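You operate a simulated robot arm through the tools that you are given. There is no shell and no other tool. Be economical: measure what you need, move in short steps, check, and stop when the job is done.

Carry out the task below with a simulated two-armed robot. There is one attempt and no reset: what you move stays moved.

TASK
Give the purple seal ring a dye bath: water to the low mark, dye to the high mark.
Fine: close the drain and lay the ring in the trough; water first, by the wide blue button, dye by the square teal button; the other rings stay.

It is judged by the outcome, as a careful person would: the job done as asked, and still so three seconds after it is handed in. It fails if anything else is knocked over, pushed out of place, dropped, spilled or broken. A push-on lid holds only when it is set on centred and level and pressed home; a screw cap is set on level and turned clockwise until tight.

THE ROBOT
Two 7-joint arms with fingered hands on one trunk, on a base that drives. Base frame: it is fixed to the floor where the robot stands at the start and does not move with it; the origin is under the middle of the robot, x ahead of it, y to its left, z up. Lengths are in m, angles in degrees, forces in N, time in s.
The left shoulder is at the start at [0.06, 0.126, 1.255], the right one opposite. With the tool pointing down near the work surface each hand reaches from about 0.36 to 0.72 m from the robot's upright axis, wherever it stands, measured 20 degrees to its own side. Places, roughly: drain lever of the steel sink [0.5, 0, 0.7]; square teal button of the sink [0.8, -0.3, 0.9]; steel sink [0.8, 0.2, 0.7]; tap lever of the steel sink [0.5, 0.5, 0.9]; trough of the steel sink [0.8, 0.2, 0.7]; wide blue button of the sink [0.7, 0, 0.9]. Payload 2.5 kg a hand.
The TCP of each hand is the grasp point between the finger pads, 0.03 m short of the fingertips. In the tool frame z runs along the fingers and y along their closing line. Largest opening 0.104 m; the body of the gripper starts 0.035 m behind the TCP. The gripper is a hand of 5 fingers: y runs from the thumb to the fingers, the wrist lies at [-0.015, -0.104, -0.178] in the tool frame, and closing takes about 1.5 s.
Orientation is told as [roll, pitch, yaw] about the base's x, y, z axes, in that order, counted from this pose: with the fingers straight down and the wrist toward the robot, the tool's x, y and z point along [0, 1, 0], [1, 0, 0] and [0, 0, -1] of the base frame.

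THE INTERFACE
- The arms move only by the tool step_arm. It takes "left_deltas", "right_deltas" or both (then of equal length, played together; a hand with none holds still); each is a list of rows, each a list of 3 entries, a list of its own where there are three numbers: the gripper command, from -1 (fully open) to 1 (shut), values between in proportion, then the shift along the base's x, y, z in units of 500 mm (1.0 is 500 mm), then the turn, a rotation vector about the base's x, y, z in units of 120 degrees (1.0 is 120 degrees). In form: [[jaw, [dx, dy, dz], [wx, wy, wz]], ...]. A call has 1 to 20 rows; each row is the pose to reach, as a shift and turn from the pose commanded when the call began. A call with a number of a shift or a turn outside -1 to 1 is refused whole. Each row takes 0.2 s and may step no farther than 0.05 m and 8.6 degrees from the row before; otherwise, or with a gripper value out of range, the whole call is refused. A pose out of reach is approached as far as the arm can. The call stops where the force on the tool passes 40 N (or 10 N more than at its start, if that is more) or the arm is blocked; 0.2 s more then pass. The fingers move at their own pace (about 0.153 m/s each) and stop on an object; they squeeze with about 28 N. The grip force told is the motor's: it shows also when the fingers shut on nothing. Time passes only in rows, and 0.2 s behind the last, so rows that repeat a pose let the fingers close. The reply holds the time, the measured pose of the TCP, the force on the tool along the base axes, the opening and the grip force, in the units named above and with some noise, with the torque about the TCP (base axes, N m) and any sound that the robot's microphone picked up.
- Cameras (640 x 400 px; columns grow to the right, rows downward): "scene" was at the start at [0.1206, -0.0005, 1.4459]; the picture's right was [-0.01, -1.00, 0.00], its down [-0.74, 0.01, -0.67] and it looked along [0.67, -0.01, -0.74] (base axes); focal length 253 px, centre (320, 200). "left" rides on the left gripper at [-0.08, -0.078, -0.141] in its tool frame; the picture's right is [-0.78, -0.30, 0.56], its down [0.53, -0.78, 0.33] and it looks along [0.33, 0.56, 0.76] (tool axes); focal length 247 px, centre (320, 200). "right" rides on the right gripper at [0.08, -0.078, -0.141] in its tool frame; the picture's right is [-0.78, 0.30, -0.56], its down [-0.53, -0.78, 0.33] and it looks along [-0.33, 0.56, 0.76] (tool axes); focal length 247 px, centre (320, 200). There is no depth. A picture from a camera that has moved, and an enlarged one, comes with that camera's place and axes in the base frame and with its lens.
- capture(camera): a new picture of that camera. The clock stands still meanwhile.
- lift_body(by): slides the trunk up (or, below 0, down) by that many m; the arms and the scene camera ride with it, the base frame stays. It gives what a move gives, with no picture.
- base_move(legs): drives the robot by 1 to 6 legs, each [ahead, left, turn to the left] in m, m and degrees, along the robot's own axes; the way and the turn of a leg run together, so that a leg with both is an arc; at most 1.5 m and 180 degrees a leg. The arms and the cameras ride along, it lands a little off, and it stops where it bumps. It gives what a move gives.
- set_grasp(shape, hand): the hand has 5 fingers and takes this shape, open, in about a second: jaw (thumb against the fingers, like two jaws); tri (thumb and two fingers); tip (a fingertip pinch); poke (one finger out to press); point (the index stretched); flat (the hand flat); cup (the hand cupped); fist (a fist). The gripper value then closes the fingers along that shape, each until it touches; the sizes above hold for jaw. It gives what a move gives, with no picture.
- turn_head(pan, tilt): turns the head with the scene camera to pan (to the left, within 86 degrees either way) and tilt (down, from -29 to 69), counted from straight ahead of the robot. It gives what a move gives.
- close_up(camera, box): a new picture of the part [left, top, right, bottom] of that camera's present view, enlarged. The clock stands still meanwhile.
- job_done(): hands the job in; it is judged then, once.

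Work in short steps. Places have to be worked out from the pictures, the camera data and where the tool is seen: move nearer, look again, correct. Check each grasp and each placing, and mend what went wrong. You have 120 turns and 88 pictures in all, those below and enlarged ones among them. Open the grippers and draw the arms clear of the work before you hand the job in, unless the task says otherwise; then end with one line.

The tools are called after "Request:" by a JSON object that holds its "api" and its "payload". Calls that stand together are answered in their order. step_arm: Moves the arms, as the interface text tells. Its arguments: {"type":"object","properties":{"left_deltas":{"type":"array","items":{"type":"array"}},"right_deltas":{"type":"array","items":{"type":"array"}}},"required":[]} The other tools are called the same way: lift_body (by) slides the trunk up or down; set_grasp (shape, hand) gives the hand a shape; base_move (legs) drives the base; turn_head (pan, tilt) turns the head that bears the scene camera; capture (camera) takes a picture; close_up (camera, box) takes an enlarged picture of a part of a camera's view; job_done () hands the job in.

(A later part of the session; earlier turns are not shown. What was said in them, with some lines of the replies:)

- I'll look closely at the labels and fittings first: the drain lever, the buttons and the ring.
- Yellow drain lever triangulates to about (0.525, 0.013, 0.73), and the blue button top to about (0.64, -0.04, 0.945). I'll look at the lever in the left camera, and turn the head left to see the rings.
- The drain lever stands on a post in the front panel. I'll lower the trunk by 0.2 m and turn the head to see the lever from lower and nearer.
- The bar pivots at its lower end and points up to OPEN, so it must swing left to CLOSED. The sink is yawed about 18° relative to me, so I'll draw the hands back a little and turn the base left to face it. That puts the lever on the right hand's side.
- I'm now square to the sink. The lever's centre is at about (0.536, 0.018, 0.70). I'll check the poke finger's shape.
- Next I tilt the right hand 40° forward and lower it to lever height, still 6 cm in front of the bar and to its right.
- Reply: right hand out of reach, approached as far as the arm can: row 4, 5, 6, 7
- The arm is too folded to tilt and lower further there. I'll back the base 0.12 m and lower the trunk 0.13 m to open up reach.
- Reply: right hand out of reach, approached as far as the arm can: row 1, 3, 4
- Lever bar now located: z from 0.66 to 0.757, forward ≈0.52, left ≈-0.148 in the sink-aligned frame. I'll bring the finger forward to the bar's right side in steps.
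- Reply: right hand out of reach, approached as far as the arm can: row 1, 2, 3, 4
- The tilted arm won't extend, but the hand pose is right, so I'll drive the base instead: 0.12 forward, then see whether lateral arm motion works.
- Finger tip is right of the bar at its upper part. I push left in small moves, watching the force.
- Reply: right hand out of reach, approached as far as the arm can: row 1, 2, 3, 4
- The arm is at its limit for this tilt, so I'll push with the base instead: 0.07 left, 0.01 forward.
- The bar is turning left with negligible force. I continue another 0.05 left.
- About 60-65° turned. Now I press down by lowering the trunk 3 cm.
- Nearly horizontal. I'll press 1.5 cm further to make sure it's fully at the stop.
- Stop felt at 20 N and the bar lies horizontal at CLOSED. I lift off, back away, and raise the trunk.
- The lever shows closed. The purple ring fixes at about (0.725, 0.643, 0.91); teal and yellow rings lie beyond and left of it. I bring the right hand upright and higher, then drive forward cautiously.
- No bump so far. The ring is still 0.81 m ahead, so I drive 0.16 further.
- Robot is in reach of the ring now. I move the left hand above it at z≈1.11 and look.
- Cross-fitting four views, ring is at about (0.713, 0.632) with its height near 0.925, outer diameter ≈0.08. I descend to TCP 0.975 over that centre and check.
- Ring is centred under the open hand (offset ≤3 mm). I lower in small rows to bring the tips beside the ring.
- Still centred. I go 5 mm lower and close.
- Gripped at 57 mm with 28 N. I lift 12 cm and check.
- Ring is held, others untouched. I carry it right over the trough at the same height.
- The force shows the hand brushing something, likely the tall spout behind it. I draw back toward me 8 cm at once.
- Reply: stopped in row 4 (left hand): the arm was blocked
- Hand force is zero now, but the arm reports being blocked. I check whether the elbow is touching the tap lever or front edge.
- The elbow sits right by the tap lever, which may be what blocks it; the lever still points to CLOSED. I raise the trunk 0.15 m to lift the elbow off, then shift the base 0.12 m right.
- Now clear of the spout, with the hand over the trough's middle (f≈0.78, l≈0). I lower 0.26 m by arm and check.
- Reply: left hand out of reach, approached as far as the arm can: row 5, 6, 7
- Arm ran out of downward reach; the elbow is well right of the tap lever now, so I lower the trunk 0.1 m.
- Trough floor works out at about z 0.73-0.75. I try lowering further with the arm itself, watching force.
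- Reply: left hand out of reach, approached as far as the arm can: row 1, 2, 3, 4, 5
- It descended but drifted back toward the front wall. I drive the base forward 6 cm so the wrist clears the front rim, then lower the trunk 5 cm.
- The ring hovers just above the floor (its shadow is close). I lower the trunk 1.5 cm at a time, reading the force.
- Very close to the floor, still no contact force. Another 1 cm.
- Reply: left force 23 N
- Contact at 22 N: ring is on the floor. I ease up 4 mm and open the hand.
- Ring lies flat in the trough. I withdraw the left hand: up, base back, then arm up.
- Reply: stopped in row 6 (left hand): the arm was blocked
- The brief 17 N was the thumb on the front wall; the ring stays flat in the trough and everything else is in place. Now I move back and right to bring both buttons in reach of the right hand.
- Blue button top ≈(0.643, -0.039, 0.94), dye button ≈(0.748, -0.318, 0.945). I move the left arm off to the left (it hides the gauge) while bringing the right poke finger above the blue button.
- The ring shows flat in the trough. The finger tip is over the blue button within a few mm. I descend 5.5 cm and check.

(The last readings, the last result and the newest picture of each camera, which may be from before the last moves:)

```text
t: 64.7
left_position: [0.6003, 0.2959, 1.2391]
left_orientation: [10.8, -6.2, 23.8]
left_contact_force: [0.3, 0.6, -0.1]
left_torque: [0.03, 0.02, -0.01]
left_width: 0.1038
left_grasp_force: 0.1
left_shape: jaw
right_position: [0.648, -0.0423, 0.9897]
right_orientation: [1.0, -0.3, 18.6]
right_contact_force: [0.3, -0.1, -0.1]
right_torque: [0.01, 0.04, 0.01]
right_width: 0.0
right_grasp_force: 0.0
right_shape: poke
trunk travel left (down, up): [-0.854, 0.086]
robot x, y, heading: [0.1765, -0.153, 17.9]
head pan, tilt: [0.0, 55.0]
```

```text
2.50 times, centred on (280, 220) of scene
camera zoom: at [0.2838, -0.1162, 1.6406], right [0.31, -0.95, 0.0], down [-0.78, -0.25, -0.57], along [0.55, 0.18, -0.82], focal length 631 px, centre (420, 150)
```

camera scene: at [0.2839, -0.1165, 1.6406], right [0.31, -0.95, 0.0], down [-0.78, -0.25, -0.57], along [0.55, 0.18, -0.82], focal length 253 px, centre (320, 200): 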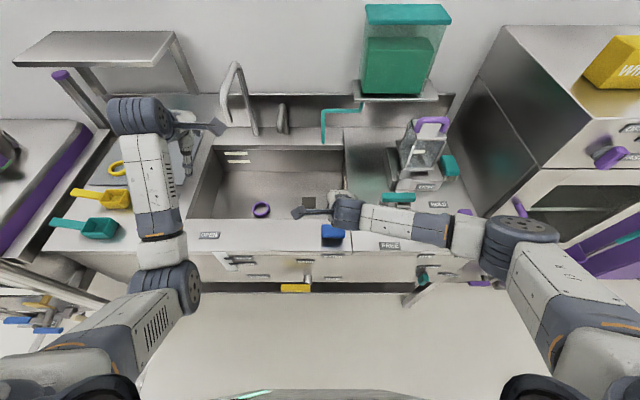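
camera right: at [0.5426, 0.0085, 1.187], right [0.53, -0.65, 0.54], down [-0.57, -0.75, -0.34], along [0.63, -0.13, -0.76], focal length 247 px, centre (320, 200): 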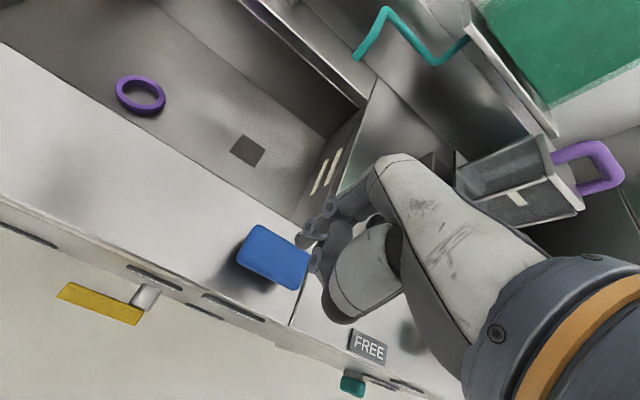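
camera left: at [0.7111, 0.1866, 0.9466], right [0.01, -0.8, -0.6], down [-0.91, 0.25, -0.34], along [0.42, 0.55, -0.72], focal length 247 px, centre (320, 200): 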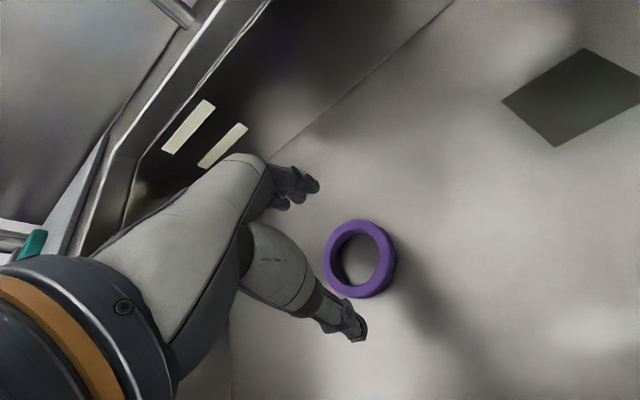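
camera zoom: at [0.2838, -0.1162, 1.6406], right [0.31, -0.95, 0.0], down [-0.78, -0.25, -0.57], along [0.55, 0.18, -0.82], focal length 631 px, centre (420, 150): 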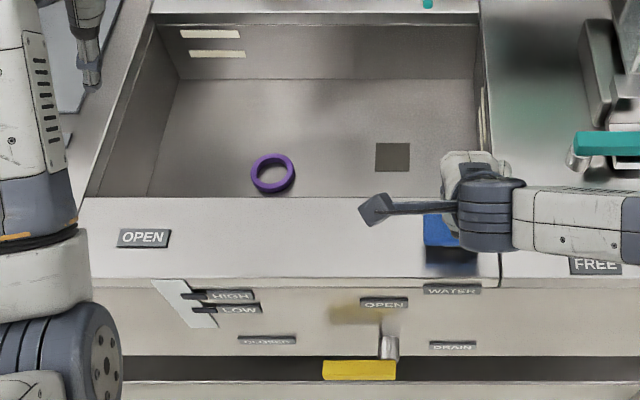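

Finger is over the button; the trough walls show two marker bars each side. I do one brief press and release to learn how the button behaves.

Request:
{"api": "step_arm", "payload": {"right_deltas": [[-1, [-0.004, 0.012, -0.02], [0, 0, 0]], [-1, [-0.004, 0.012, -0.04], [0, 0, 0]], [-1, [-0.004, 0.012, -0.052], [0, 0, 0]], [-1, [-0.004, 0.012, -0.06], [0, 0, 0]], [-1, [-0.004, 0.012, -0.06], [0, 0, 0]]]}}

```text
t: 65.8
left_position: [0.5995, 0.2969, 1.2394]
left_orientation: [10.9, -6.1, 23.9]
left_contact_force: [0.4, 0.1, -0.5]
left_torque: [0.01, -0.03, -0.01]
left_width: 0.1038
left_grasp_force: 0.1
left_shape: jaw
right_position: [0.6464, -0.0354, 0.9611]
right_orientation: [1.0, -0.3, 18.5]
right_contact_force: [2.8, 1.8, 11.3]
right_torque: [0.03, -0.1, 0.01]
right_width: 0.0001
right_grasp_force: 0.0
right_shape: poke
trunk travel left (down, up): [-0.854, 0.086]
robot x, y, heading: [0.1746, -0.1484, 18.1]
head pan, tilt: [0.0, 55.0]
heard: click
```

Click heard with 11 N on the button. I look at whether water runs.

Request:
{"api": "close_up", "payload": {"camera": "scene", "box": [180, 60, 380, 300]}}

```text
1.67 times, centred on (280, 180) of scene
camera zoom: at [0.2833, -0.1161, 1.6408], right [0.31, -0.95, 0.0], down [-0.78, -0.25, -0.57], along [0.55, 0.18, -0.82], focal length 421 px, centre (387, 233)
```

zoom: 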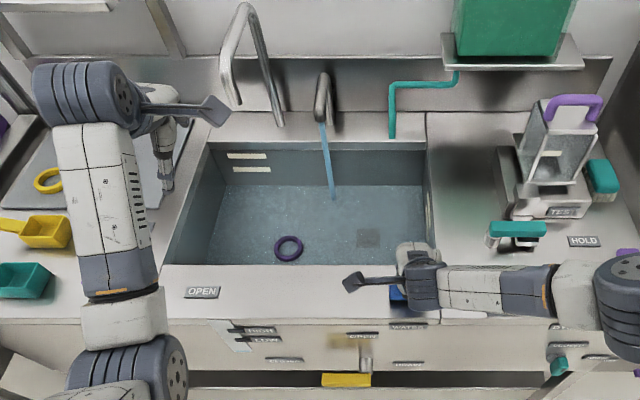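

Water flows from the small spout and has begun to cover the floor. I release to see if it's momentary.

Request:
{"api": "step_arm", "payload": {"right_deltas": [[-1, [0, 0, 0.04], [0, 0, 0]]]}}

Request:
{"api": "close_up", "payload": {"camera": "scene", "box": [220, 140, 360, 290]}}

```text
t: 66.2
left_position: [0.6002, 0.2974, 1.2389]
left_orientation: [10.8, -5.9, 23.7]
left_contact_force: [0.5, -0.4, -0.4]
left_torque: [-0.02, -0.02, 0.02]
left_width: 0.1037
left_grasp_force: 0.0
left_shape: jaw
right_position: [0.6458, -0.0389, 0.9793]
right_orientation: [0.9, -0.1, 18.5]
right_contact_force: [-0.5, -0.3, -0.1]
right_torque: [-0.03, -0.01, 0.02]
right_width: 0.0001
right_grasp_force: 0.0
right_shape: poke
trunk travel left (down, up): [-0.854, 0.086]
robot x, y, heading: [0.1775, -0.1508, 18.1]
head pan, tilt: [0.0, 55.0]
```

```text
2.67 times, centred on (290, 215) of scene
camera zoom: at [0.284, -0.1163, 1.6404], right [0.31, -0.95, 0.0], down [-0.78, -0.25, -0.57], along [0.55, 0.18, -0.82], focal length 674 px, centre (400, 160)
```

zoom: 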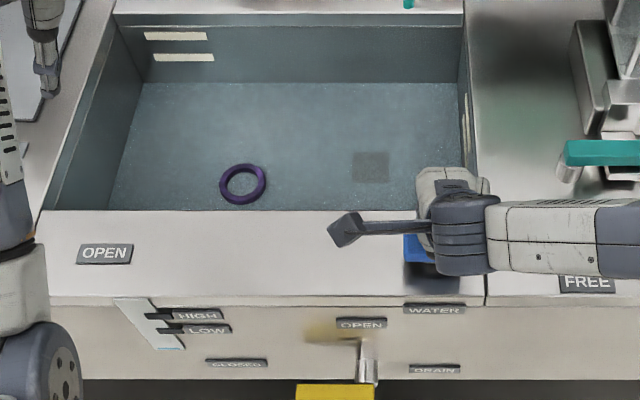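

Momentary button: flow has stopped. I need a reliable reading of the level, so I zoom on the gauge and the wall marks.

Request:
{"api": "close_up", "payload": {"camera": "scene", "box": [234, 245, 284, 280]}}

Request:
{"api": "capture", "payload": {"camera": "right"}}

```text
11.43 times, centred on (259, 262) of scene
camera zoom: at [0.284, -0.1163, 1.6404], right [0.31, -0.95, 0.0], down [-0.78, -0.25, -0.57], along [0.55, 0.18, -0.82], focal length 2886 px, centre (1017, -514)
```

zoom: 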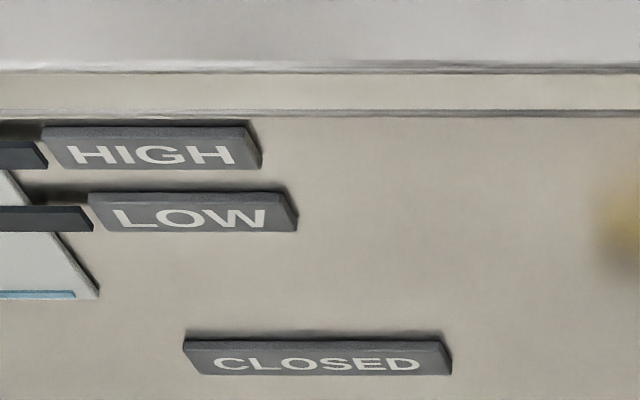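

```text
22 pictures are left
camera right: at [0.5463, 0.0118, 1.122], right [0.53, -0.65, 0.54], down [-0.57, -0.75, -0.34], along [0.63, -0.13, -0.77], focal length 247 px, centre (320, 200)
```

right: 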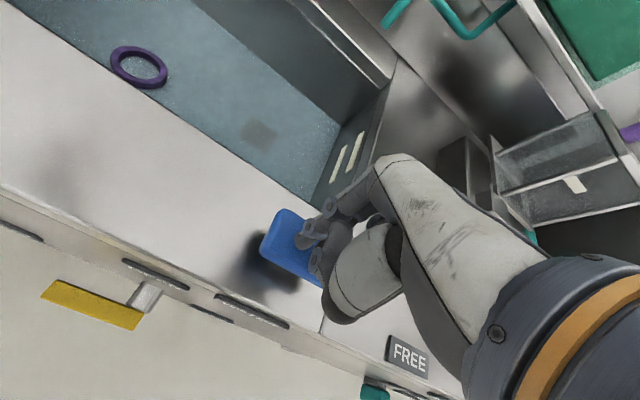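

The gauge shows a thin blue column at the bottom after ~0.6 s of flow; LOW needs roughly ten times that. I press for about 2 s to calibrate.

Request:
{"api": "step_arm", "payload": {"right_deltas": [[-1, [0, 0, -0.04], [0, 0, 0]], [-1, [0, 0, -0.04], [0, 0, 0]], [-1, [0, 0, -0.04], [0, 0, 0]], [-1, [0, 0, -0.04], [0, 0, 0]], [-1, [0, 0, -0.04], [0, 0, 0]], [-1, [0, 0, -0.04], [0, 0, 0]], [-1, [0, 0, -0.04], [0, 0, 0]], [-1, [0, 0, -0.04], [0, 0, 0]], [-1, [0, 0, -0.04], [0, 0, 0]], [-1, [0, 0, -0.04], [0, 0, 0]], [-1, [0, 0, 0], [0, 0, 0]]]}}

Request:
{"api": "close_up", "payload": {"camera": "scene", "box": [222, 246, 282, 284]}}

```text
t: 68.7
left_position: [0.5997, 0.2975, 1.2391]
left_orientation: [10.8, -6.0, 23.8]
left_contact_force: [0.7, 0.3, 0.5]
left_torque: [0.02, -0.02, -0.01]
left_width: 0.1037
left_grasp_force: 0.0
left_shape: jaw
right_position: [0.6445, -0.0393, 0.9778]
right_orientation: [0.9, 0.2, 18.5]
right_contact_force: [-0.1, 0.7, -0.9]
right_torque: [-0.01, -0.03, 0.0]
right_width: 0.0
right_grasp_force: 0.2
right_shape: poke
trunk travel left (down, up): [-0.854, 0.086]
robot x, y, heading: [0.1747, -0.1489, 17.9]
head pan, tilt: [0.0, 55.0]
heard: click
```

```text
10.53 times, centred on (252, 265) of scene
camera zoom: at [0.2839, -0.1163, 1.6403], right [0.31, -0.95, 0.0], down [-0.78, -0.25, -0.57], along [0.55, 0.18, -0.82], focal length 2659 px, centre (1036, -484)
```

zoom: 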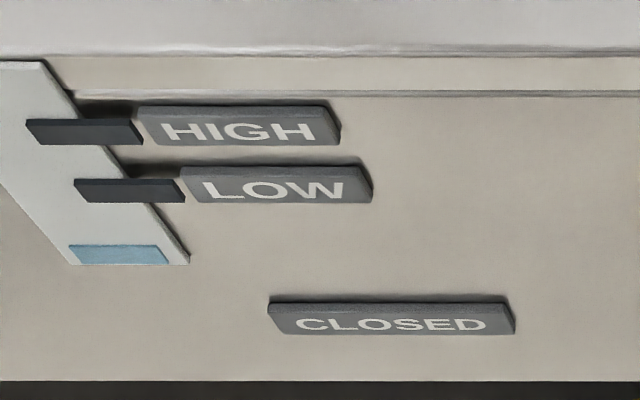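

About 6 px of gauge per second; LOW is at y≈190, level at y≈245. I press for 3.8 s more and re-measure.

Request:
{"api": "step_arm", "payload": {"right_deltas": [[-1, [0, 0, -0.04], [0, 0, 0]], [-1, [0, 0, -0.04], [0, 0, 0]], [-1, [0, 0, -0.04], [0, 0, 0]], [-1, [0, 0, -0.04], [0, 0, 0]], [-1, [0, 0, -0.04], [0, 0, 0]], [-1, [0, 0, -0.04], [0, 0, 0]], [-1, [0, 0, -0.04], [0, 0, 0]], [-1, [0, 0, -0.04], [0, 0, 0]], [-1, [0, 0, -0.04], [0, 0, 0]], [-1, [0, 0, -0.04], [0, 0, 0]], [-1, [0, 0, -0.04], [0, 0, 0]], [-1, [0, 0, -0.04], [0, 0, 0]], [-1, [0, 0, -0.04], [0, 0, 0]], [-1, [0, 0, -0.04], [0, 0, 0]], [-1, [0, 0, -0.04], [0, 0, 0]], [-1, [0, 0, -0.04], [0, 0, 0]], [-1, [0, 0, -0.04], [0, 0, 0]], [-1, [0, 0, -0.04], [0, 0, 0]], [-1, [0, 0, -0.04], [0, 0, 0]], [-1, [0, 0, 0], [0, 0, 0]]]}}

Request:
{"api": "close_up", "payload": {"camera": "scene", "box": [222, 246, 282, 284]}}

```text
t: 72.8
left_position: [0.6009, 0.2971, 1.2385]
left_orientation: [10.8, -6.0, 23.8]
left_contact_force: [0.5, -0.2, 0.4]
left_torque: [-0.03, 0.02, -0.01]
left_width: 0.1041
left_grasp_force: 0.0
left_shape: jaw
right_position: [0.6438, -0.0368, 0.9783]
right_orientation: [0.9, 0.1, 18.4]
right_contact_force: [0.5, -0.4, -0.1]
right_torque: [0.01, -0.03, 0.02]
right_width: 0.0
right_grasp_force: 0.1
right_shape: poke
trunk travel left (down, up): [-0.854, 0.086]
robot x, y, heading: [0.175, -0.149, 18.0]
head pan, tilt: [0.0, 55.0]
heard: click
```

```text
10.53 times, centred on (252, 265) of scene
camera zoom: at [0.2839, -0.1163, 1.6403], right [0.31, -0.95, 0.0], down [-0.78, -0.25, -0.57], along [0.55, 0.18, -0.82], focal length 2659 px, centre (1036, -484)
```

zoom: 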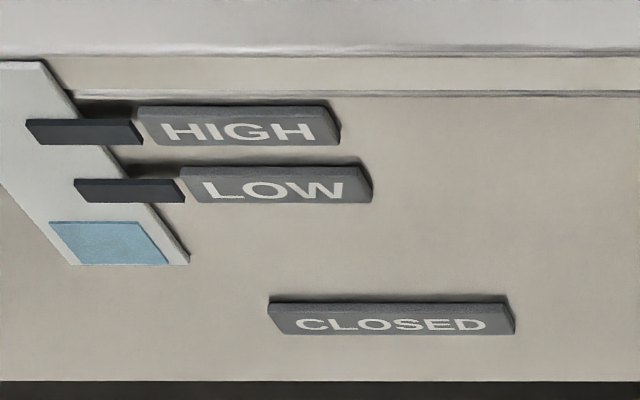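

6.05 px/s confirmed; 32 px remain to the LOW bar's middle. Another 3.8 s, then a short top-up.

Request:
{"api": "step_arm", "payload": {"right_deltas": [[-1, [0, 0, -0.04], [0, 0, 0]], [-1, [0, 0, -0.04], [0, 0, 0]], [-1, [0, 0, -0.04], [0, 0, 0]], [-1, [0, 0, -0.04], [0, 0, 0]], [-1, [0, 0, -0.04], [0, 0, 0]], [-1, [0, 0, -0.04], [0, 0, 0]], [-1, [0, 0, -0.04], [0, 0, 0]], [-1, [0, 0, -0.04], [0, 0, 0]], [-1, [0, 0, -0.04], [0, 0, 0]], [-1, [0, 0, -0.04], [0, 0, 0]], [-1, [0, 0, -0.04], [0, 0, 0]], [-1, [0, 0, -0.04], [0, 0, 0]], [-1, [0, 0, -0.04], [0, 0, 0]], [-1, [0, 0, -0.04], [0, 0, 0]], [-1, [0, 0, -0.04], [0, 0, 0]], [-1, [0, 0, -0.04], [0, 0, 0]], [-1, [0, 0, -0.04], [0, 0, 0]], [-1, [0, 0, -0.04], [0, 0, 0]], [-1, [0, 0, -0.04], [0, 0, 0]], [-1, [0, 0, 0], [0, 0, 0]]]}}

Request:
{"api": "close_up", "payload": {"camera": "scene", "box": [222, 246, 252, 274]}}

```text
t: 77.0
left_position: [0.6014, 0.2974, 1.2388]
left_orientation: [10.8, -6.0, 23.8]
left_contact_force: [-0.3, -0.7, -0.1]
left_torque: [0.01, -0.04, -0.02]
left_width: 0.1042
left_grasp_force: 0.1
left_shape: jaw
right_position: [0.6441, -0.0368, 0.9786]
right_orientation: [0.9, 0.1, 18.5]
right_contact_force: [0.5, 0.8, 1.0]
right_torque: [0.02, -0.03, -0.05]
right_width: 0.0
right_grasp_force: 0.1
right_shape: poke
trunk travel left (down, up): [-0.854, 0.086]
robot x, y, heading: [0.1749, -0.1535, 17.9]
head pan, tilt: [0.0, 55.0]
heard: click
```

```text
14.29 times, centred on (237, 260) of scene
camera zoom: at [0.2839, -0.1163, 1.6403], right [0.31, -0.95, 0.0], down [-0.78, -0.25, -0.57], along [0.55, 0.18, -0.82], focal length 3608 px, centre (1506, -657)
```

zoom: 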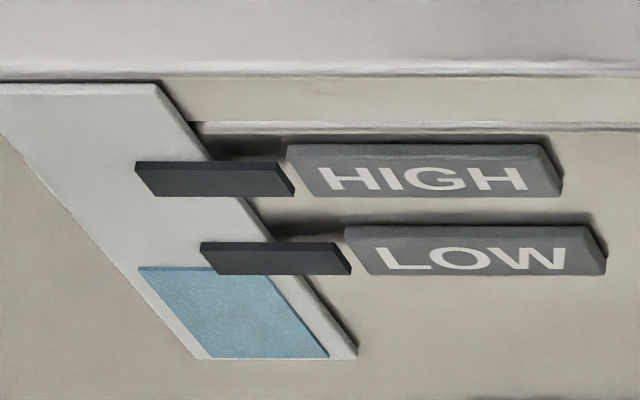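

The level reaches the lower edge of the LOW bar (y 267 vs bar centre ≈257). About 1.2 s more.

Request:
{"api": "step_arm", "payload": {"right_deltas": [[-1, [0, 0, -0.04], [0, 0, 0]], [-1, [0, 0, -0.04], [0, 0, 0]], [-1, [0, 0, -0.04], [0, 0, 0]], [-1, [0, 0, -0.04], [0, 0, 0]], [-1, [0, 0, -0.04], [0, 0, 0]], [-1, [0, 0, -0.04], [0, 0, 0]], [-1, [0, 0, 0], [0, 0, 0]]]}}

Request:
{"api": "close_up", "payload": {"camera": "scene", "box": [222, 246, 252, 274]}}

```text
t: 78.7
left_position: [0.6006, 0.2969, 1.2397]
left_orientation: [10.8, -6.0, 23.8]
left_contact_force: [0.5, 0.1, 0.5]
left_torque: [0.0, -0.02, -0.02]
left_width: 0.104
left_grasp_force: 0.0
left_shape: jaw
right_position: [0.643, -0.0375, 0.9786]
right_orientation: [1.0, 0.0, 18.6]
right_contact_force: [0.4, 0.1, 0.6]
right_torque: [-0.01, 0.03, 0.0]
right_width: 0.0002
right_grasp_force: 0.0
right_shape: poke
trunk travel left (down, up): [-0.854, 0.086]
robot x, y, heading: [0.1734, -0.1512, 17.7]
head pan, tilt: [0.0, 55.0]
heard: click
```

```text
14.29 times, centred on (237, 260) of scene
camera zoom: at [0.2839, -0.1162, 1.6404], right [0.31, -0.95, 0.0], down [-0.78, -0.25, -0.57], along [0.55, 0.18, -0.82], focal length 3608 px, centre (1506, -657)
```

zoom: 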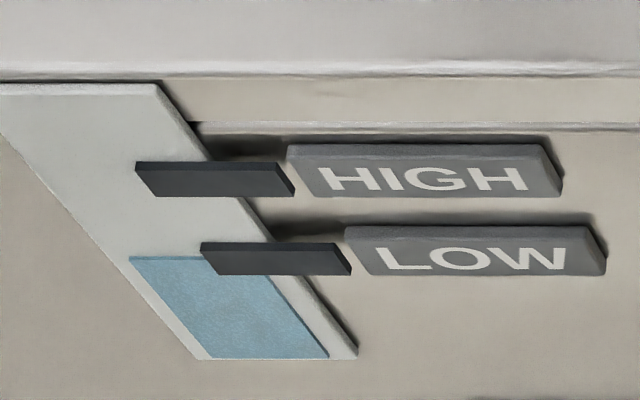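

Level is at the middle of LOW. Now I raise the finger and carry it over the dye button.

Request:
{"api": "step_arm", "payload": {"right_deltas": [[-1, [0, 0, 0.09], [0, 0, 0]], [-1, [0, 0, 0.18], [0, 0, 0]], [-1, [0.02, -0.06, 0.22], [0, 0, 0]], [-1, [0.05, -0.14, 0.22], [0, 0, 0]], [-1, [0.08, -0.22, 0.22], [0, 0, 0]], [-1, [0.11, -0.3, 0.22], [0, 0, 0]], [-1, [0.14, -0.38, 0.22], [0, 0, 0]], [-1, [0.17, -0.46, 0.22], [0, 0, 0]], [-1, [0.2, -0.54, 0.22], [0, 0, 0]], [-1, [0.206, -0.56, 0.22], [0, 0, 0]], [-1, [0.206, -0.56, 0.22], [0, 0, 0]]]}}

Request:
{"api": "capture", "payload": {"camera": "right"}}

Request:
{"api": "capture", "payload": {"camera": "scene"}}

```text
t: 81.0
left_position: [0.5998, 0.2967, 1.2396]
left_orientation: [10.8, -6.0, 23.8]
left_contact_force: [-0.1, 0.9, -0.1]
left_torque: [0.01, 0.01, 0.03]
left_width: 0.104
left_grasp_force: 0.1
left_shape: jaw
right_position: [0.7472, -0.3156, 1.0893]
right_orientation: [1.0, -0.2, 18.5]
right_contact_force: [-0.5, -0.7, 0.3]
right_torque: [0.01, -0.02, -0.02]
right_width: 0.0
right_grasp_force: 0.1
right_shape: poke
trunk travel left (down, up): [-0.854, 0.086]
robot x, y, heading: [0.1753, -0.1533, 18.1]
head pan, tilt: [0.0, 55.0]
```

```text
17 pictures are left
camera right: at [0.6495, -0.267, 1.2334], right [0.53, -0.65, 0.54], down [-0.57, -0.75, -0.34], along [0.63, -0.13, -0.76], focal length 247 px, centre (320, 200)
```

right: 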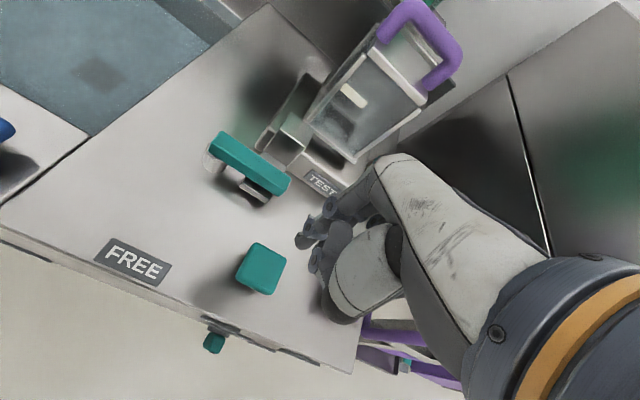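

```text
16 pictures are left
camera scene: at [0.284, -0.1161, 1.6406], right [0.31, -0.95, 0.0], down [-0.78, -0.25, -0.57], along [0.55, 0.18, -0.82], focal length 253 px, centre (320, 200)
```

scene: 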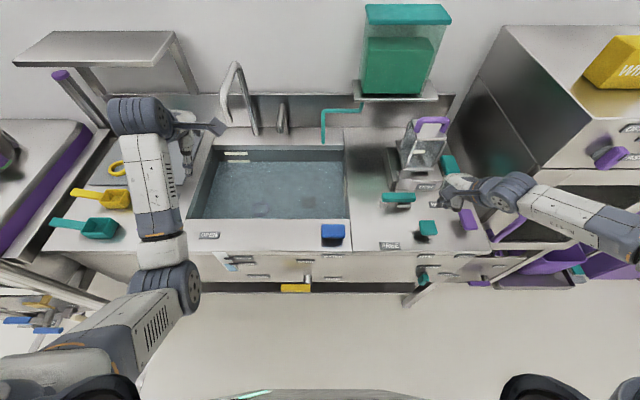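

Dye button at about (0.754, -0.318). I descend 9 cm above it and check alignment; I also look for the ring in the water.

Request:
{"api": "step_arm", "payload": {"right_deltas": [[-1, [0.006, -0.003, -0.06], [0, 0, 0]], [-1, [0.012, -0.005, -0.13], [0, 0, 0]], [-1, [0.012, -0.005, -0.19], [0, 0, 0]], [-1, [0.012, -0.005, -0.19], [0, 0, 0]]]}}

Request:
{"api": "close_up", "payload": {"camera": "right", "box": [200, 150, 400, 330]}}

Request:
{"api": "close_up", "payload": {"camera": "scene", "box": [190, 140, 350, 230]}}

```text
t: 82.0
left_position: [0.6013, 0.2966, 1.2388]
left_orientation: [10.7, -6.1, 23.7]
left_contact_force: [0.1, -0.3, 0.2]
left_torque: [-0.02, 0.02, 0.0]
left_width: 0.1036
left_grasp_force: 0.0
left_shape: jaw
right_position: [0.7542, -0.3187, 0.995]
right_orientation: [0.8, -0.2, 18.5]
right_contact_force: [-0.5, 0.2, 0.2]
right_torque: [-0.03, -0.01, -0.02]
right_width: 0.0
right_grasp_force: 0.0
right_shape: poke
trunk travel left (down, up): [-0.854, 0.086]
robot x, y, heading: [0.1794, -0.1521, 18.1]
head pan, tilt: [0.0, 55.0]
```

```text
2.22 times, centred on (300, 240) of right
camera zoom: at [0.6552, -0.2701, 1.1382], right [0.53, -0.65, 0.55], down [-0.57, -0.75, -0.34], along [0.63, -0.13, -0.76], focal length 549 px, centre (364, 111)
```

zoom: 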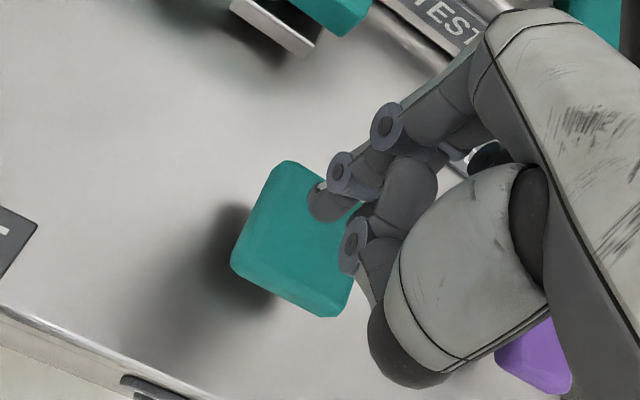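

```text
4.00 times, centred on (270, 185) of scene
camera zoom: at [0.2838, -0.1161, 1.6406], right [0.31, -0.95, 0.0], down [-0.78, -0.25, -0.57], along [0.55, 0.18, -0.82], focal length 1010 px, centre (520, 260)
```

zoom: 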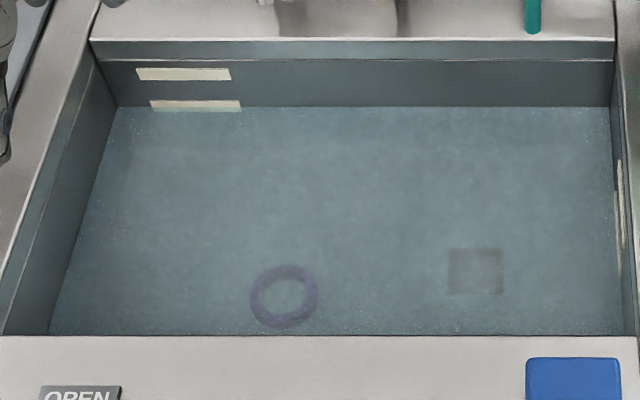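

Water stands right at the lower wall mark and the ring rests on the bottom. The finger is well aligned with the teal button; I press about 1 s to calibrate the dye flow.

Request:
{"api": "step_arm", "payload": {"right_deltas": [[-1, [0, 0, -0.04], [0, 0, 0]], [-1, [0, 0, -0.072], [0, 0, 0]], [-1, [0, 0, -0.072], [0, 0, 0]], [-1, [0, 0, -0.072], [0, 0, 0]], [-1, [0, 0, -0.072], [0, 0, 0]], [-1, [0, 0, -0.072], [0, 0, 0]], [-1, [0, 0, -0.03], [0, 0, 0]]]}}

Request:
{"api": "close_up", "payload": {"camera": "scene", "box": [222, 246, 252, 274]}}

```text
t: 83.7
left_position: [0.6007, 0.2962, 1.2392]
left_orientation: [10.7, -6.0, 23.8]
left_contact_force: [0.5, -0.4, -0.6]
left_torque: [0.0, -0.04, 0.01]
left_width: 0.1039
left_grasp_force: 0.0
left_shape: jaw
right_position: [0.751, -0.3202, 0.9772]
right_orientation: [0.9, 0.2, 18.6]
right_contact_force: [0.5, -0.6, 0.6]
right_torque: [-0.01, -0.01, 0.0]
right_width: 0.0001
right_grasp_force: 0.2
right_shape: poke
trunk travel left (down, up): [-0.854, 0.086]
robot x, y, heading: [0.1745, -0.1508, 17.5]
head pan, tilt: [0.0, 55.0]
heard: click
```

```text
14.29 times, centred on (237, 260) of scene
camera zoom: at [0.2836, -0.1165, 1.6404], right [0.31, -0.95, 0.0], down [-0.78, -0.25, -0.57], along [0.55, 0.18, -0.82], focal length 3608 px, centre (1506, -657)
```

zoom: 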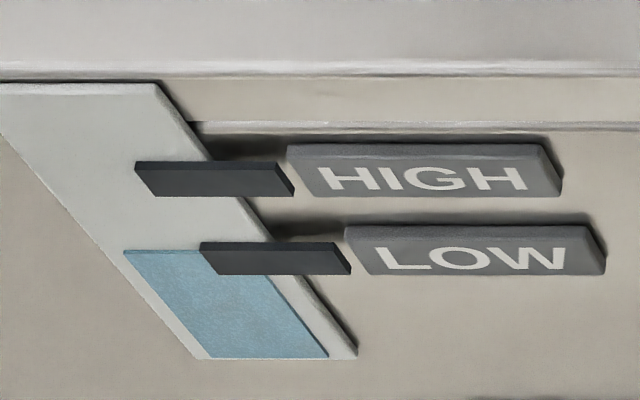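

Dye raises it ~6 px per second; 73 px remain to mid HIGH. Press 3.8 s and re-measure.

Request:
{"api": "step_arm", "payload": {"right_deltas": [[-1, [0, 0, -0.042], [0, 0, 0]], [-1, [0, 0, -0.042], [0, 0, 0]], [-1, [0, 0, -0.042], [0, 0, 0]], [-1, [0, 0, -0.042], [0, 0, 0]], [-1, [0, 0, -0.042], [0, 0, 0]], [-1, [0, 0, -0.042], [0, 0, 0]], [-1, [0, 0, -0.042], [0, 0, 0]], [-1, [0, 0, -0.042], [0, 0, 0]], [-1, [0, 0, -0.042], [0, 0, 0]], [-1, [0, 0, -0.042], [0, 0, 0]], [-1, [0, 0, -0.042], [0, 0, 0]], [-1, [0, 0, -0.042], [0, 0, 0]], [-1, [0, 0, -0.042], [0, 0, 0]], [-1, [0, 0, -0.042], [0, 0, 0]], [-1, [0, 0, -0.042], [0, 0, 0]], [-1, [0, 0, -0.042], [0, 0, 0]], [-1, [0, 0, -0.042], [0, 0, 0]], [-1, [0, 0, -0.042], [0, 0, 0]], [-1, [0, 0, -0.042], [0, 0, 0]], [-1, [0, 0, 0], [0, 0, 0]]]}}

Request:
{"api": "close_up", "payload": {"camera": "scene", "box": [222, 246, 252, 274]}}

```text
t: 87.8
left_position: [0.6007, 0.2963, 1.2384]
left_orientation: [10.8, -6.0, 23.8]
left_contact_force: [-0.1, 0.0, -0.4]
left_torque: [-0.01, -0.01, 0.02]
left_width: 0.1039
left_grasp_force: 0.0
left_shape: jaw
right_position: [0.7518, -0.3192, 0.9777]
right_orientation: [0.9, 0.2, 18.6]
right_contact_force: [0.8, 0.0, -1.0]
right_torque: [0.01, 0.01, -0.01]
right_width: 0.0
right_grasp_force: 0.1
right_shape: poke
trunk travel left (down, up): [-0.854, 0.086]
robot x, y, heading: [0.1781, -0.151, 18.3]
head pan, tilt: [0.0, 55.0]
heard: click
```

```text
14.29 times, centred on (237, 260) of scene
camera zoom: at [0.2836, -0.1164, 1.6403], right [0.31, -0.95, 0.0], down [-0.78, -0.25, -0.57], along [0.55, 0.18, -0.82], focal length 3608 px, centre (1506, -657)
```

zoom: 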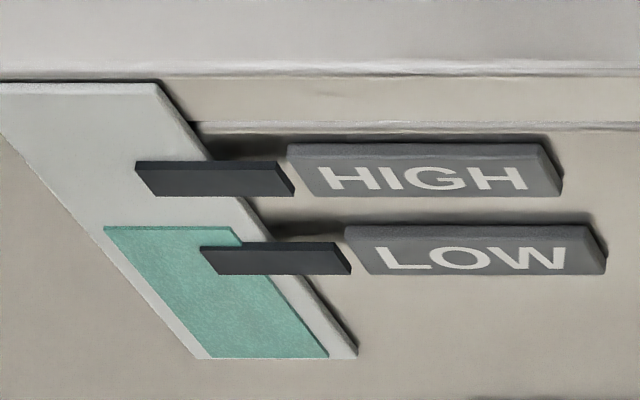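

Mixing to teal-green as expected; 24 px per 3.8 s. About 49 px remain, so two more such presses; I do one, then check.

Request:
{"api": "step_arm", "payload": {"right_deltas": [[-1, [0, 0, -0.042], [0, 0, 0]], [-1, [0, 0, -0.042], [0, 0, 0]], [-1, [0, 0, -0.042], [0, 0, 0]], [-1, [0, 0, -0.042], [0, 0, 0]], [-1, [0, 0, -0.042], [0, 0, 0]], [-1, [0, 0, -0.042], [0, 0, 0]], [-1, [0, 0, -0.042], [0, 0, 0]], [-1, [0, 0, -0.042], [0, 0, 0]], [-1, [0, 0, -0.042], [0, 0, 0]], [-1, [0, 0, -0.042], [0, 0, 0]], [-1, [0, 0, -0.042], [0, 0, 0]], [-1, [0, 0, -0.042], [0, 0, 0]], [-1, [0, 0, -0.042], [0, 0, 0]], [-1, [0, 0, -0.042], [0, 0, 0]], [-1, [0, 0, -0.042], [0, 0, 0]], [-1, [0, 0, -0.042], [0, 0, 0]], [-1, [0, 0, -0.042], [0, 0, 0]], [-1, [0, 0, -0.042], [0, 0, 0]], [-1, [0, 0, -0.042], [0, 0, 0]], [-1, [0, 0, 0], [0, 0, 0]]]}}

Request:
{"api": "close_up", "payload": {"camera": "scene", "box": [222, 246, 252, 274]}}

```text
t: 92.0
left_position: [0.6007, 0.2965, 1.2385]
left_orientation: [10.8, -6.1, 23.8]
left_contact_force: [0.6, -0.3, -0.7]
left_torque: [-0.01, 0.0, -0.01]
left_width: 0.1039
left_grasp_force: 0.1
left_shape: jaw
right_position: [0.7522, -0.3195, 0.9786]
right_orientation: [0.9, 0.2, 18.6]
right_contact_force: [0.0, 0.4, 0.0]
right_torque: [0.01, 0.05, -0.03]
right_width: 0.0001
right_grasp_force: 0.0
right_shape: poke
trunk travel left (down, up): [-0.854, 0.086]
robot x, y, heading: [0.174, -0.1546, 18.2]
head pan, tilt: [0.0, 55.0]
heard: click
```

```text
14.29 times, centred on (237, 260) of scene
camera zoom: at [0.2836, -0.1165, 1.6403], right [0.31, -0.95, 0.0], down [-0.78, -0.25, -0.57], along [0.55, 0.18, -0.82], focal length 3608 px, centre (1506, -657)
```

zoom: 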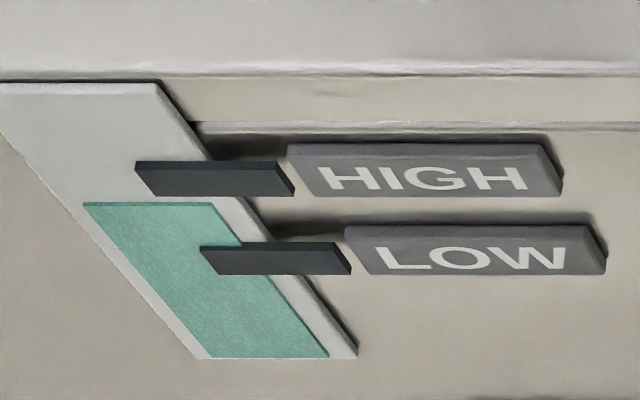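

Exactly on rate (y 203). One last 3.8 s press should land at ≈179, the middle of HIGH.

Request:
{"api": "step_arm", "payload": {"right_deltas": [[-1, [0, 0, -0.042], [0, 0, 0]], [-1, [0, 0, -0.042], [0, 0, 0]], [-1, [0, 0, -0.042], [0, 0, 0]], [-1, [0, 0, -0.042], [0, 0, 0]], [-1, [0, 0, -0.042], [0, 0, 0]], [-1, [0, 0, -0.042], [0, 0, 0]], [-1, [0, 0, -0.042], [0, 0, 0]], [-1, [0, 0, -0.042], [0, 0, 0]], [-1, [0, 0, -0.042], [0, 0, 0]], [-1, [0, 0, -0.042], [0, 0, 0]], [-1, [0, 0, -0.042], [0, 0, 0]], [-1, [0, 0, -0.042], [0, 0, 0]], [-1, [0, 0, -0.042], [0, 0, 0]], [-1, [0, 0, -0.042], [0, 0, 0]], [-1, [0, 0, -0.042], [0, 0, 0]], [-1, [0, 0, -0.042], [0, 0, 0]], [-1, [0, 0, -0.042], [0, 0, 0]], [-1, [0, 0, -0.042], [0, 0, 0]], [-1, [0, 0, -0.042], [0, 0, 0]], [-1, [0, 0, 0], [0, 0, 0]]]}}

Request:
{"api": "close_up", "payload": {"camera": "scene", "box": [222, 246, 252, 274]}}

Request:
{"api": "close_up", "payload": {"camera": "scene", "box": [190, 100, 350, 230]}}

```text
t: 96.2
left_position: [0.5982, 0.297, 1.2383]
left_orientation: [10.8, -6.0, 23.8]
left_contact_force: [0.4, 0.8, 0.4]
left_torque: [0.01, -0.02, -0.03]
left_width: 0.1039
left_grasp_force: 0.1
left_shape: jaw
right_position: [0.7515, -0.3191, 0.9787]
right_orientation: [0.9, 0.2, 18.5]
right_contact_force: [-0.4, 0.2, 0.5]
right_torque: [0.01, 0.01, -0.01]
right_width: 0.0003
right_grasp_force: 0.0
right_shape: poke
trunk travel left (down, up): [-0.854, 0.086]
robot x, y, heading: [0.1757, -0.153, 18.1]
head pan, tilt: [0.0, 55.0]
heard: click
```

```text
14.29 times, centred on (237, 260) of scene
camera zoom: at [0.2836, -0.1165, 1.6403], right [0.31, -0.95, 0.0], down [-0.78, -0.25, -0.57], along [0.55, 0.18, -0.82], focal length 3608 px, centre (1506, -657)
```

zoom: 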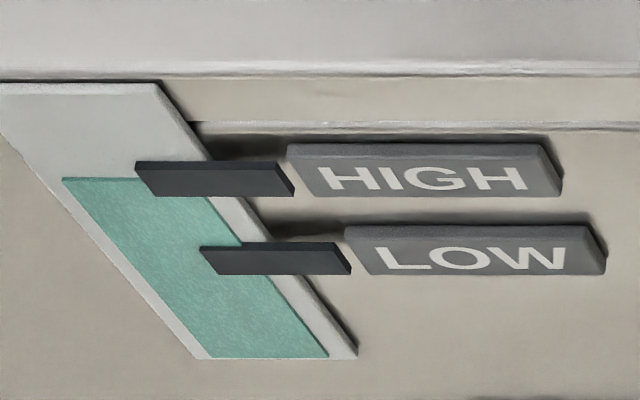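

```text
3.08 times, centred on (270, 165) of scene
camera zoom: at [0.2836, -0.1165, 1.6403], right [0.31, -0.95, 0.0], down [-0.78, -0.25, -0.57], along [0.55, 0.18, -0.82], focal length 777 px, centre (474, 308)
```

zoom: 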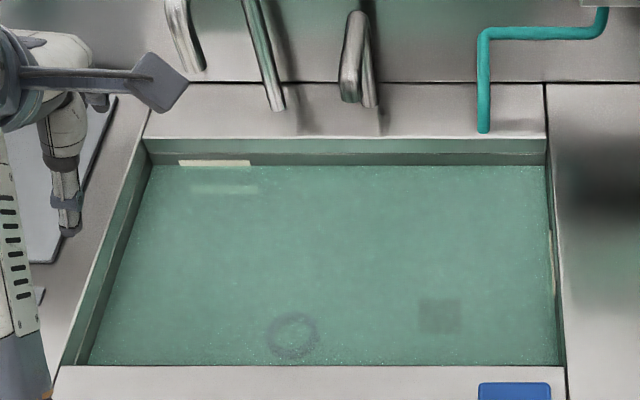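

Level is at the middle of HIGH on both the gauge and the wall mark; the ring lies on the bottom. I raise the right hand straight up, back the base away, and check everything.

Request:
{"api": "step_arm", "payload": {"right_deltas": [[-1, [0, 0, 0.09], [0, 0, 0]], [-1, [0, 0, 0.18], [0, 0, 0]], [-1, [0, 0, 0.27], [0, 0, 0]], [-1, [0, 0, 0.36], [0, 0, 0]], [-1, [0, 0, 0.4], [0, 0, 0]]]}}

Request:
{"api": "base_move", "payload": {"legs": [[-0.3, 0, 0]]}}

Request:
{"api": "set_grasp", "payload": {"shape": "jaw", "hand": "right"}}

Request:
{"api": "turn_head", "payload": {"pan": 15, "tilt": 42}}

Request:
{"api": "capture", "payload": {"camera": "scene"}}

```text
t: 97.5
left_position: [0.6009, 0.2967, 1.2384]
left_orientation: [10.8, -6.0, 23.7]
left_contact_force: [0.2, -0.1, -0.4]
left_torque: [0.0, 0.03, -0.02]
left_width: 0.1037
left_grasp_force: 0.0
left_shape: jaw
right_position: [0.7552, -0.3203, 1.1784]
right_orientation: [0.9, -0.2, 18.7]
right_contact_force: [0.0, -0.2, -0.3]
right_torque: [0.0, 0.0, 0.01]
right_width: 0.0002
right_grasp_force: 0.0
right_shape: poke
trunk travel left (down, up): [-0.854, 0.086]
robot x, y, heading: [0.1725, -0.1524, 18.2]
head pan, tilt: [0.0, 55.0]
```

```text
t: 99.5
left_position: [0.3137, 0.2052, 1.2394]
left_orientation: [10.9, -6.1, 24.0]
left_contact_force: [-0.1, 0.2, 0.3]
left_torque: [0.01, -0.02, -0.03]
left_width: 0.1039
left_grasp_force: 0.0
left_shape: jaw
right_position: [0.4715, -0.4099, 1.1792]
right_orientation: [1.1, -0.2, 18.7]
right_contact_force: [0.2, 0.2, -0.7]
right_torque: [-0.01, 0.04, 0.0]
right_width: 0.0001
right_grasp_force: 0.0
right_shape: poke
trunk travel left (down, up): [-0.854, 0.086]
robot x, y, heading: [-0.1081, -0.2454, 18.2]
head pan, tilt: [0.0, 55.0]
```

```text
t: 100.4
left_position: [0.3147, 0.2057, 1.2391]
left_orientation: [10.9, -6.0, 23.9]
left_contact_force: [-0.6, -0.1, -0.2]
left_torque: [0.01, 0.01, 0.01]
left_width: 0.1038
left_grasp_force: 0.1
left_shape: jaw
right_position: [0.4701, -0.4103, 1.1786]
right_orientation: [0.9, -0.1, 18.7]
right_contact_force: [-0.5, 0.6, -0.5]
right_torque: [-0.02, 0.0, -0.02]
right_width: 0.104
right_grasp_force: 0.0
right_shape: jaw
trunk travel left (down, up): [-0.854, 0.086]
robot x, y, heading: [-0.1054, -0.2455, 18.2]
head pan, tilt: [0.0, 55.0]
```

```text
t: 101.2
left_position: [0.3139, 0.2041, 1.239]
left_orientation: [10.9, -6.1, 24.1]
left_contact_force: [-0.3, 0.0, -0.6]
left_torque: [0.01, -0.01, 0.03]
left_width: 0.104
left_grasp_force: 0.0
left_shape: jaw
right_position: [0.471, -0.4105, 1.1788]
right_orientation: [1.0, -0.1, 18.7]
right_contact_force: [-0.1, -0.4, -0.7]
right_torque: [-0.04, -0.01, 0.01]
right_width: 0.1043
right_grasp_force: 0.1
right_shape: jaw
trunk travel left (down, up): [-0.854, 0.086]
robot x, y, heading: [-0.1102, -0.2431, 18.3]
head pan, tilt: [15.0, 42.0]
```

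```text
8 pictures are left
camera scene: at [0.0004, -0.1856, 1.6583], right [0.55, -0.84, 0.0], down [-0.56, -0.37, -0.74], along [0.62, 0.41, -0.67], focal length 253 px, centre (320, 200)
```

scene: 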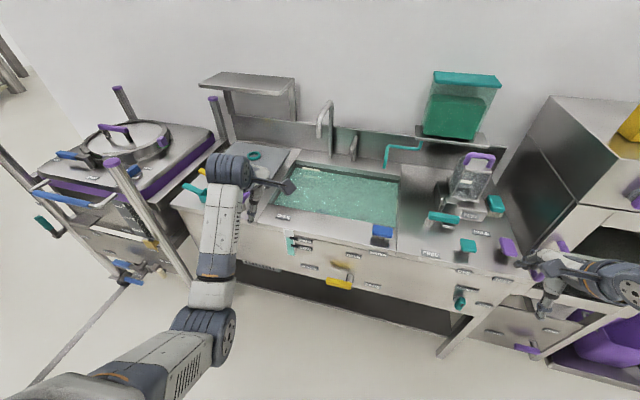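

The arms are clear of the work. One last zoomed check of the gauge and drain lever to confirm that the level holds.

Request:
{"api": "close_up", "payload": {"camera": "scene", "box": [265, 220, 365, 295]}}

```text
5.33 times, centred on (315, 258) of scene
camera zoom: at [0.0004, -0.1856, 1.6583], right [0.55, -0.84, 0.0], down [-0.56, -0.37, -0.74], along [0.62, 0.41, -0.67], focal length 1347 px, centre (347, -107)
```

zoom: 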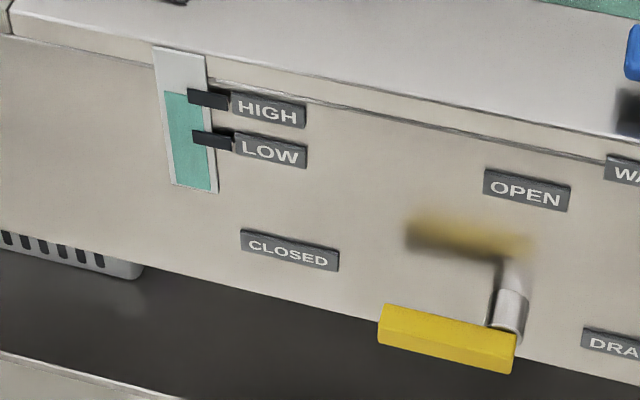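

Level holds at HIGH, the drain is closed, and the hands are open and clear, so I hand it in.

Request:
{"api": "job_done", "payload": {}}

```text
The job is handed in.
```

The purple seal ring lies on the trough floor in its dye bath: the drain is closed, water was filled to the low mark and dye to the high mark, and the level was holding when I handed in. The other rings were not moved.
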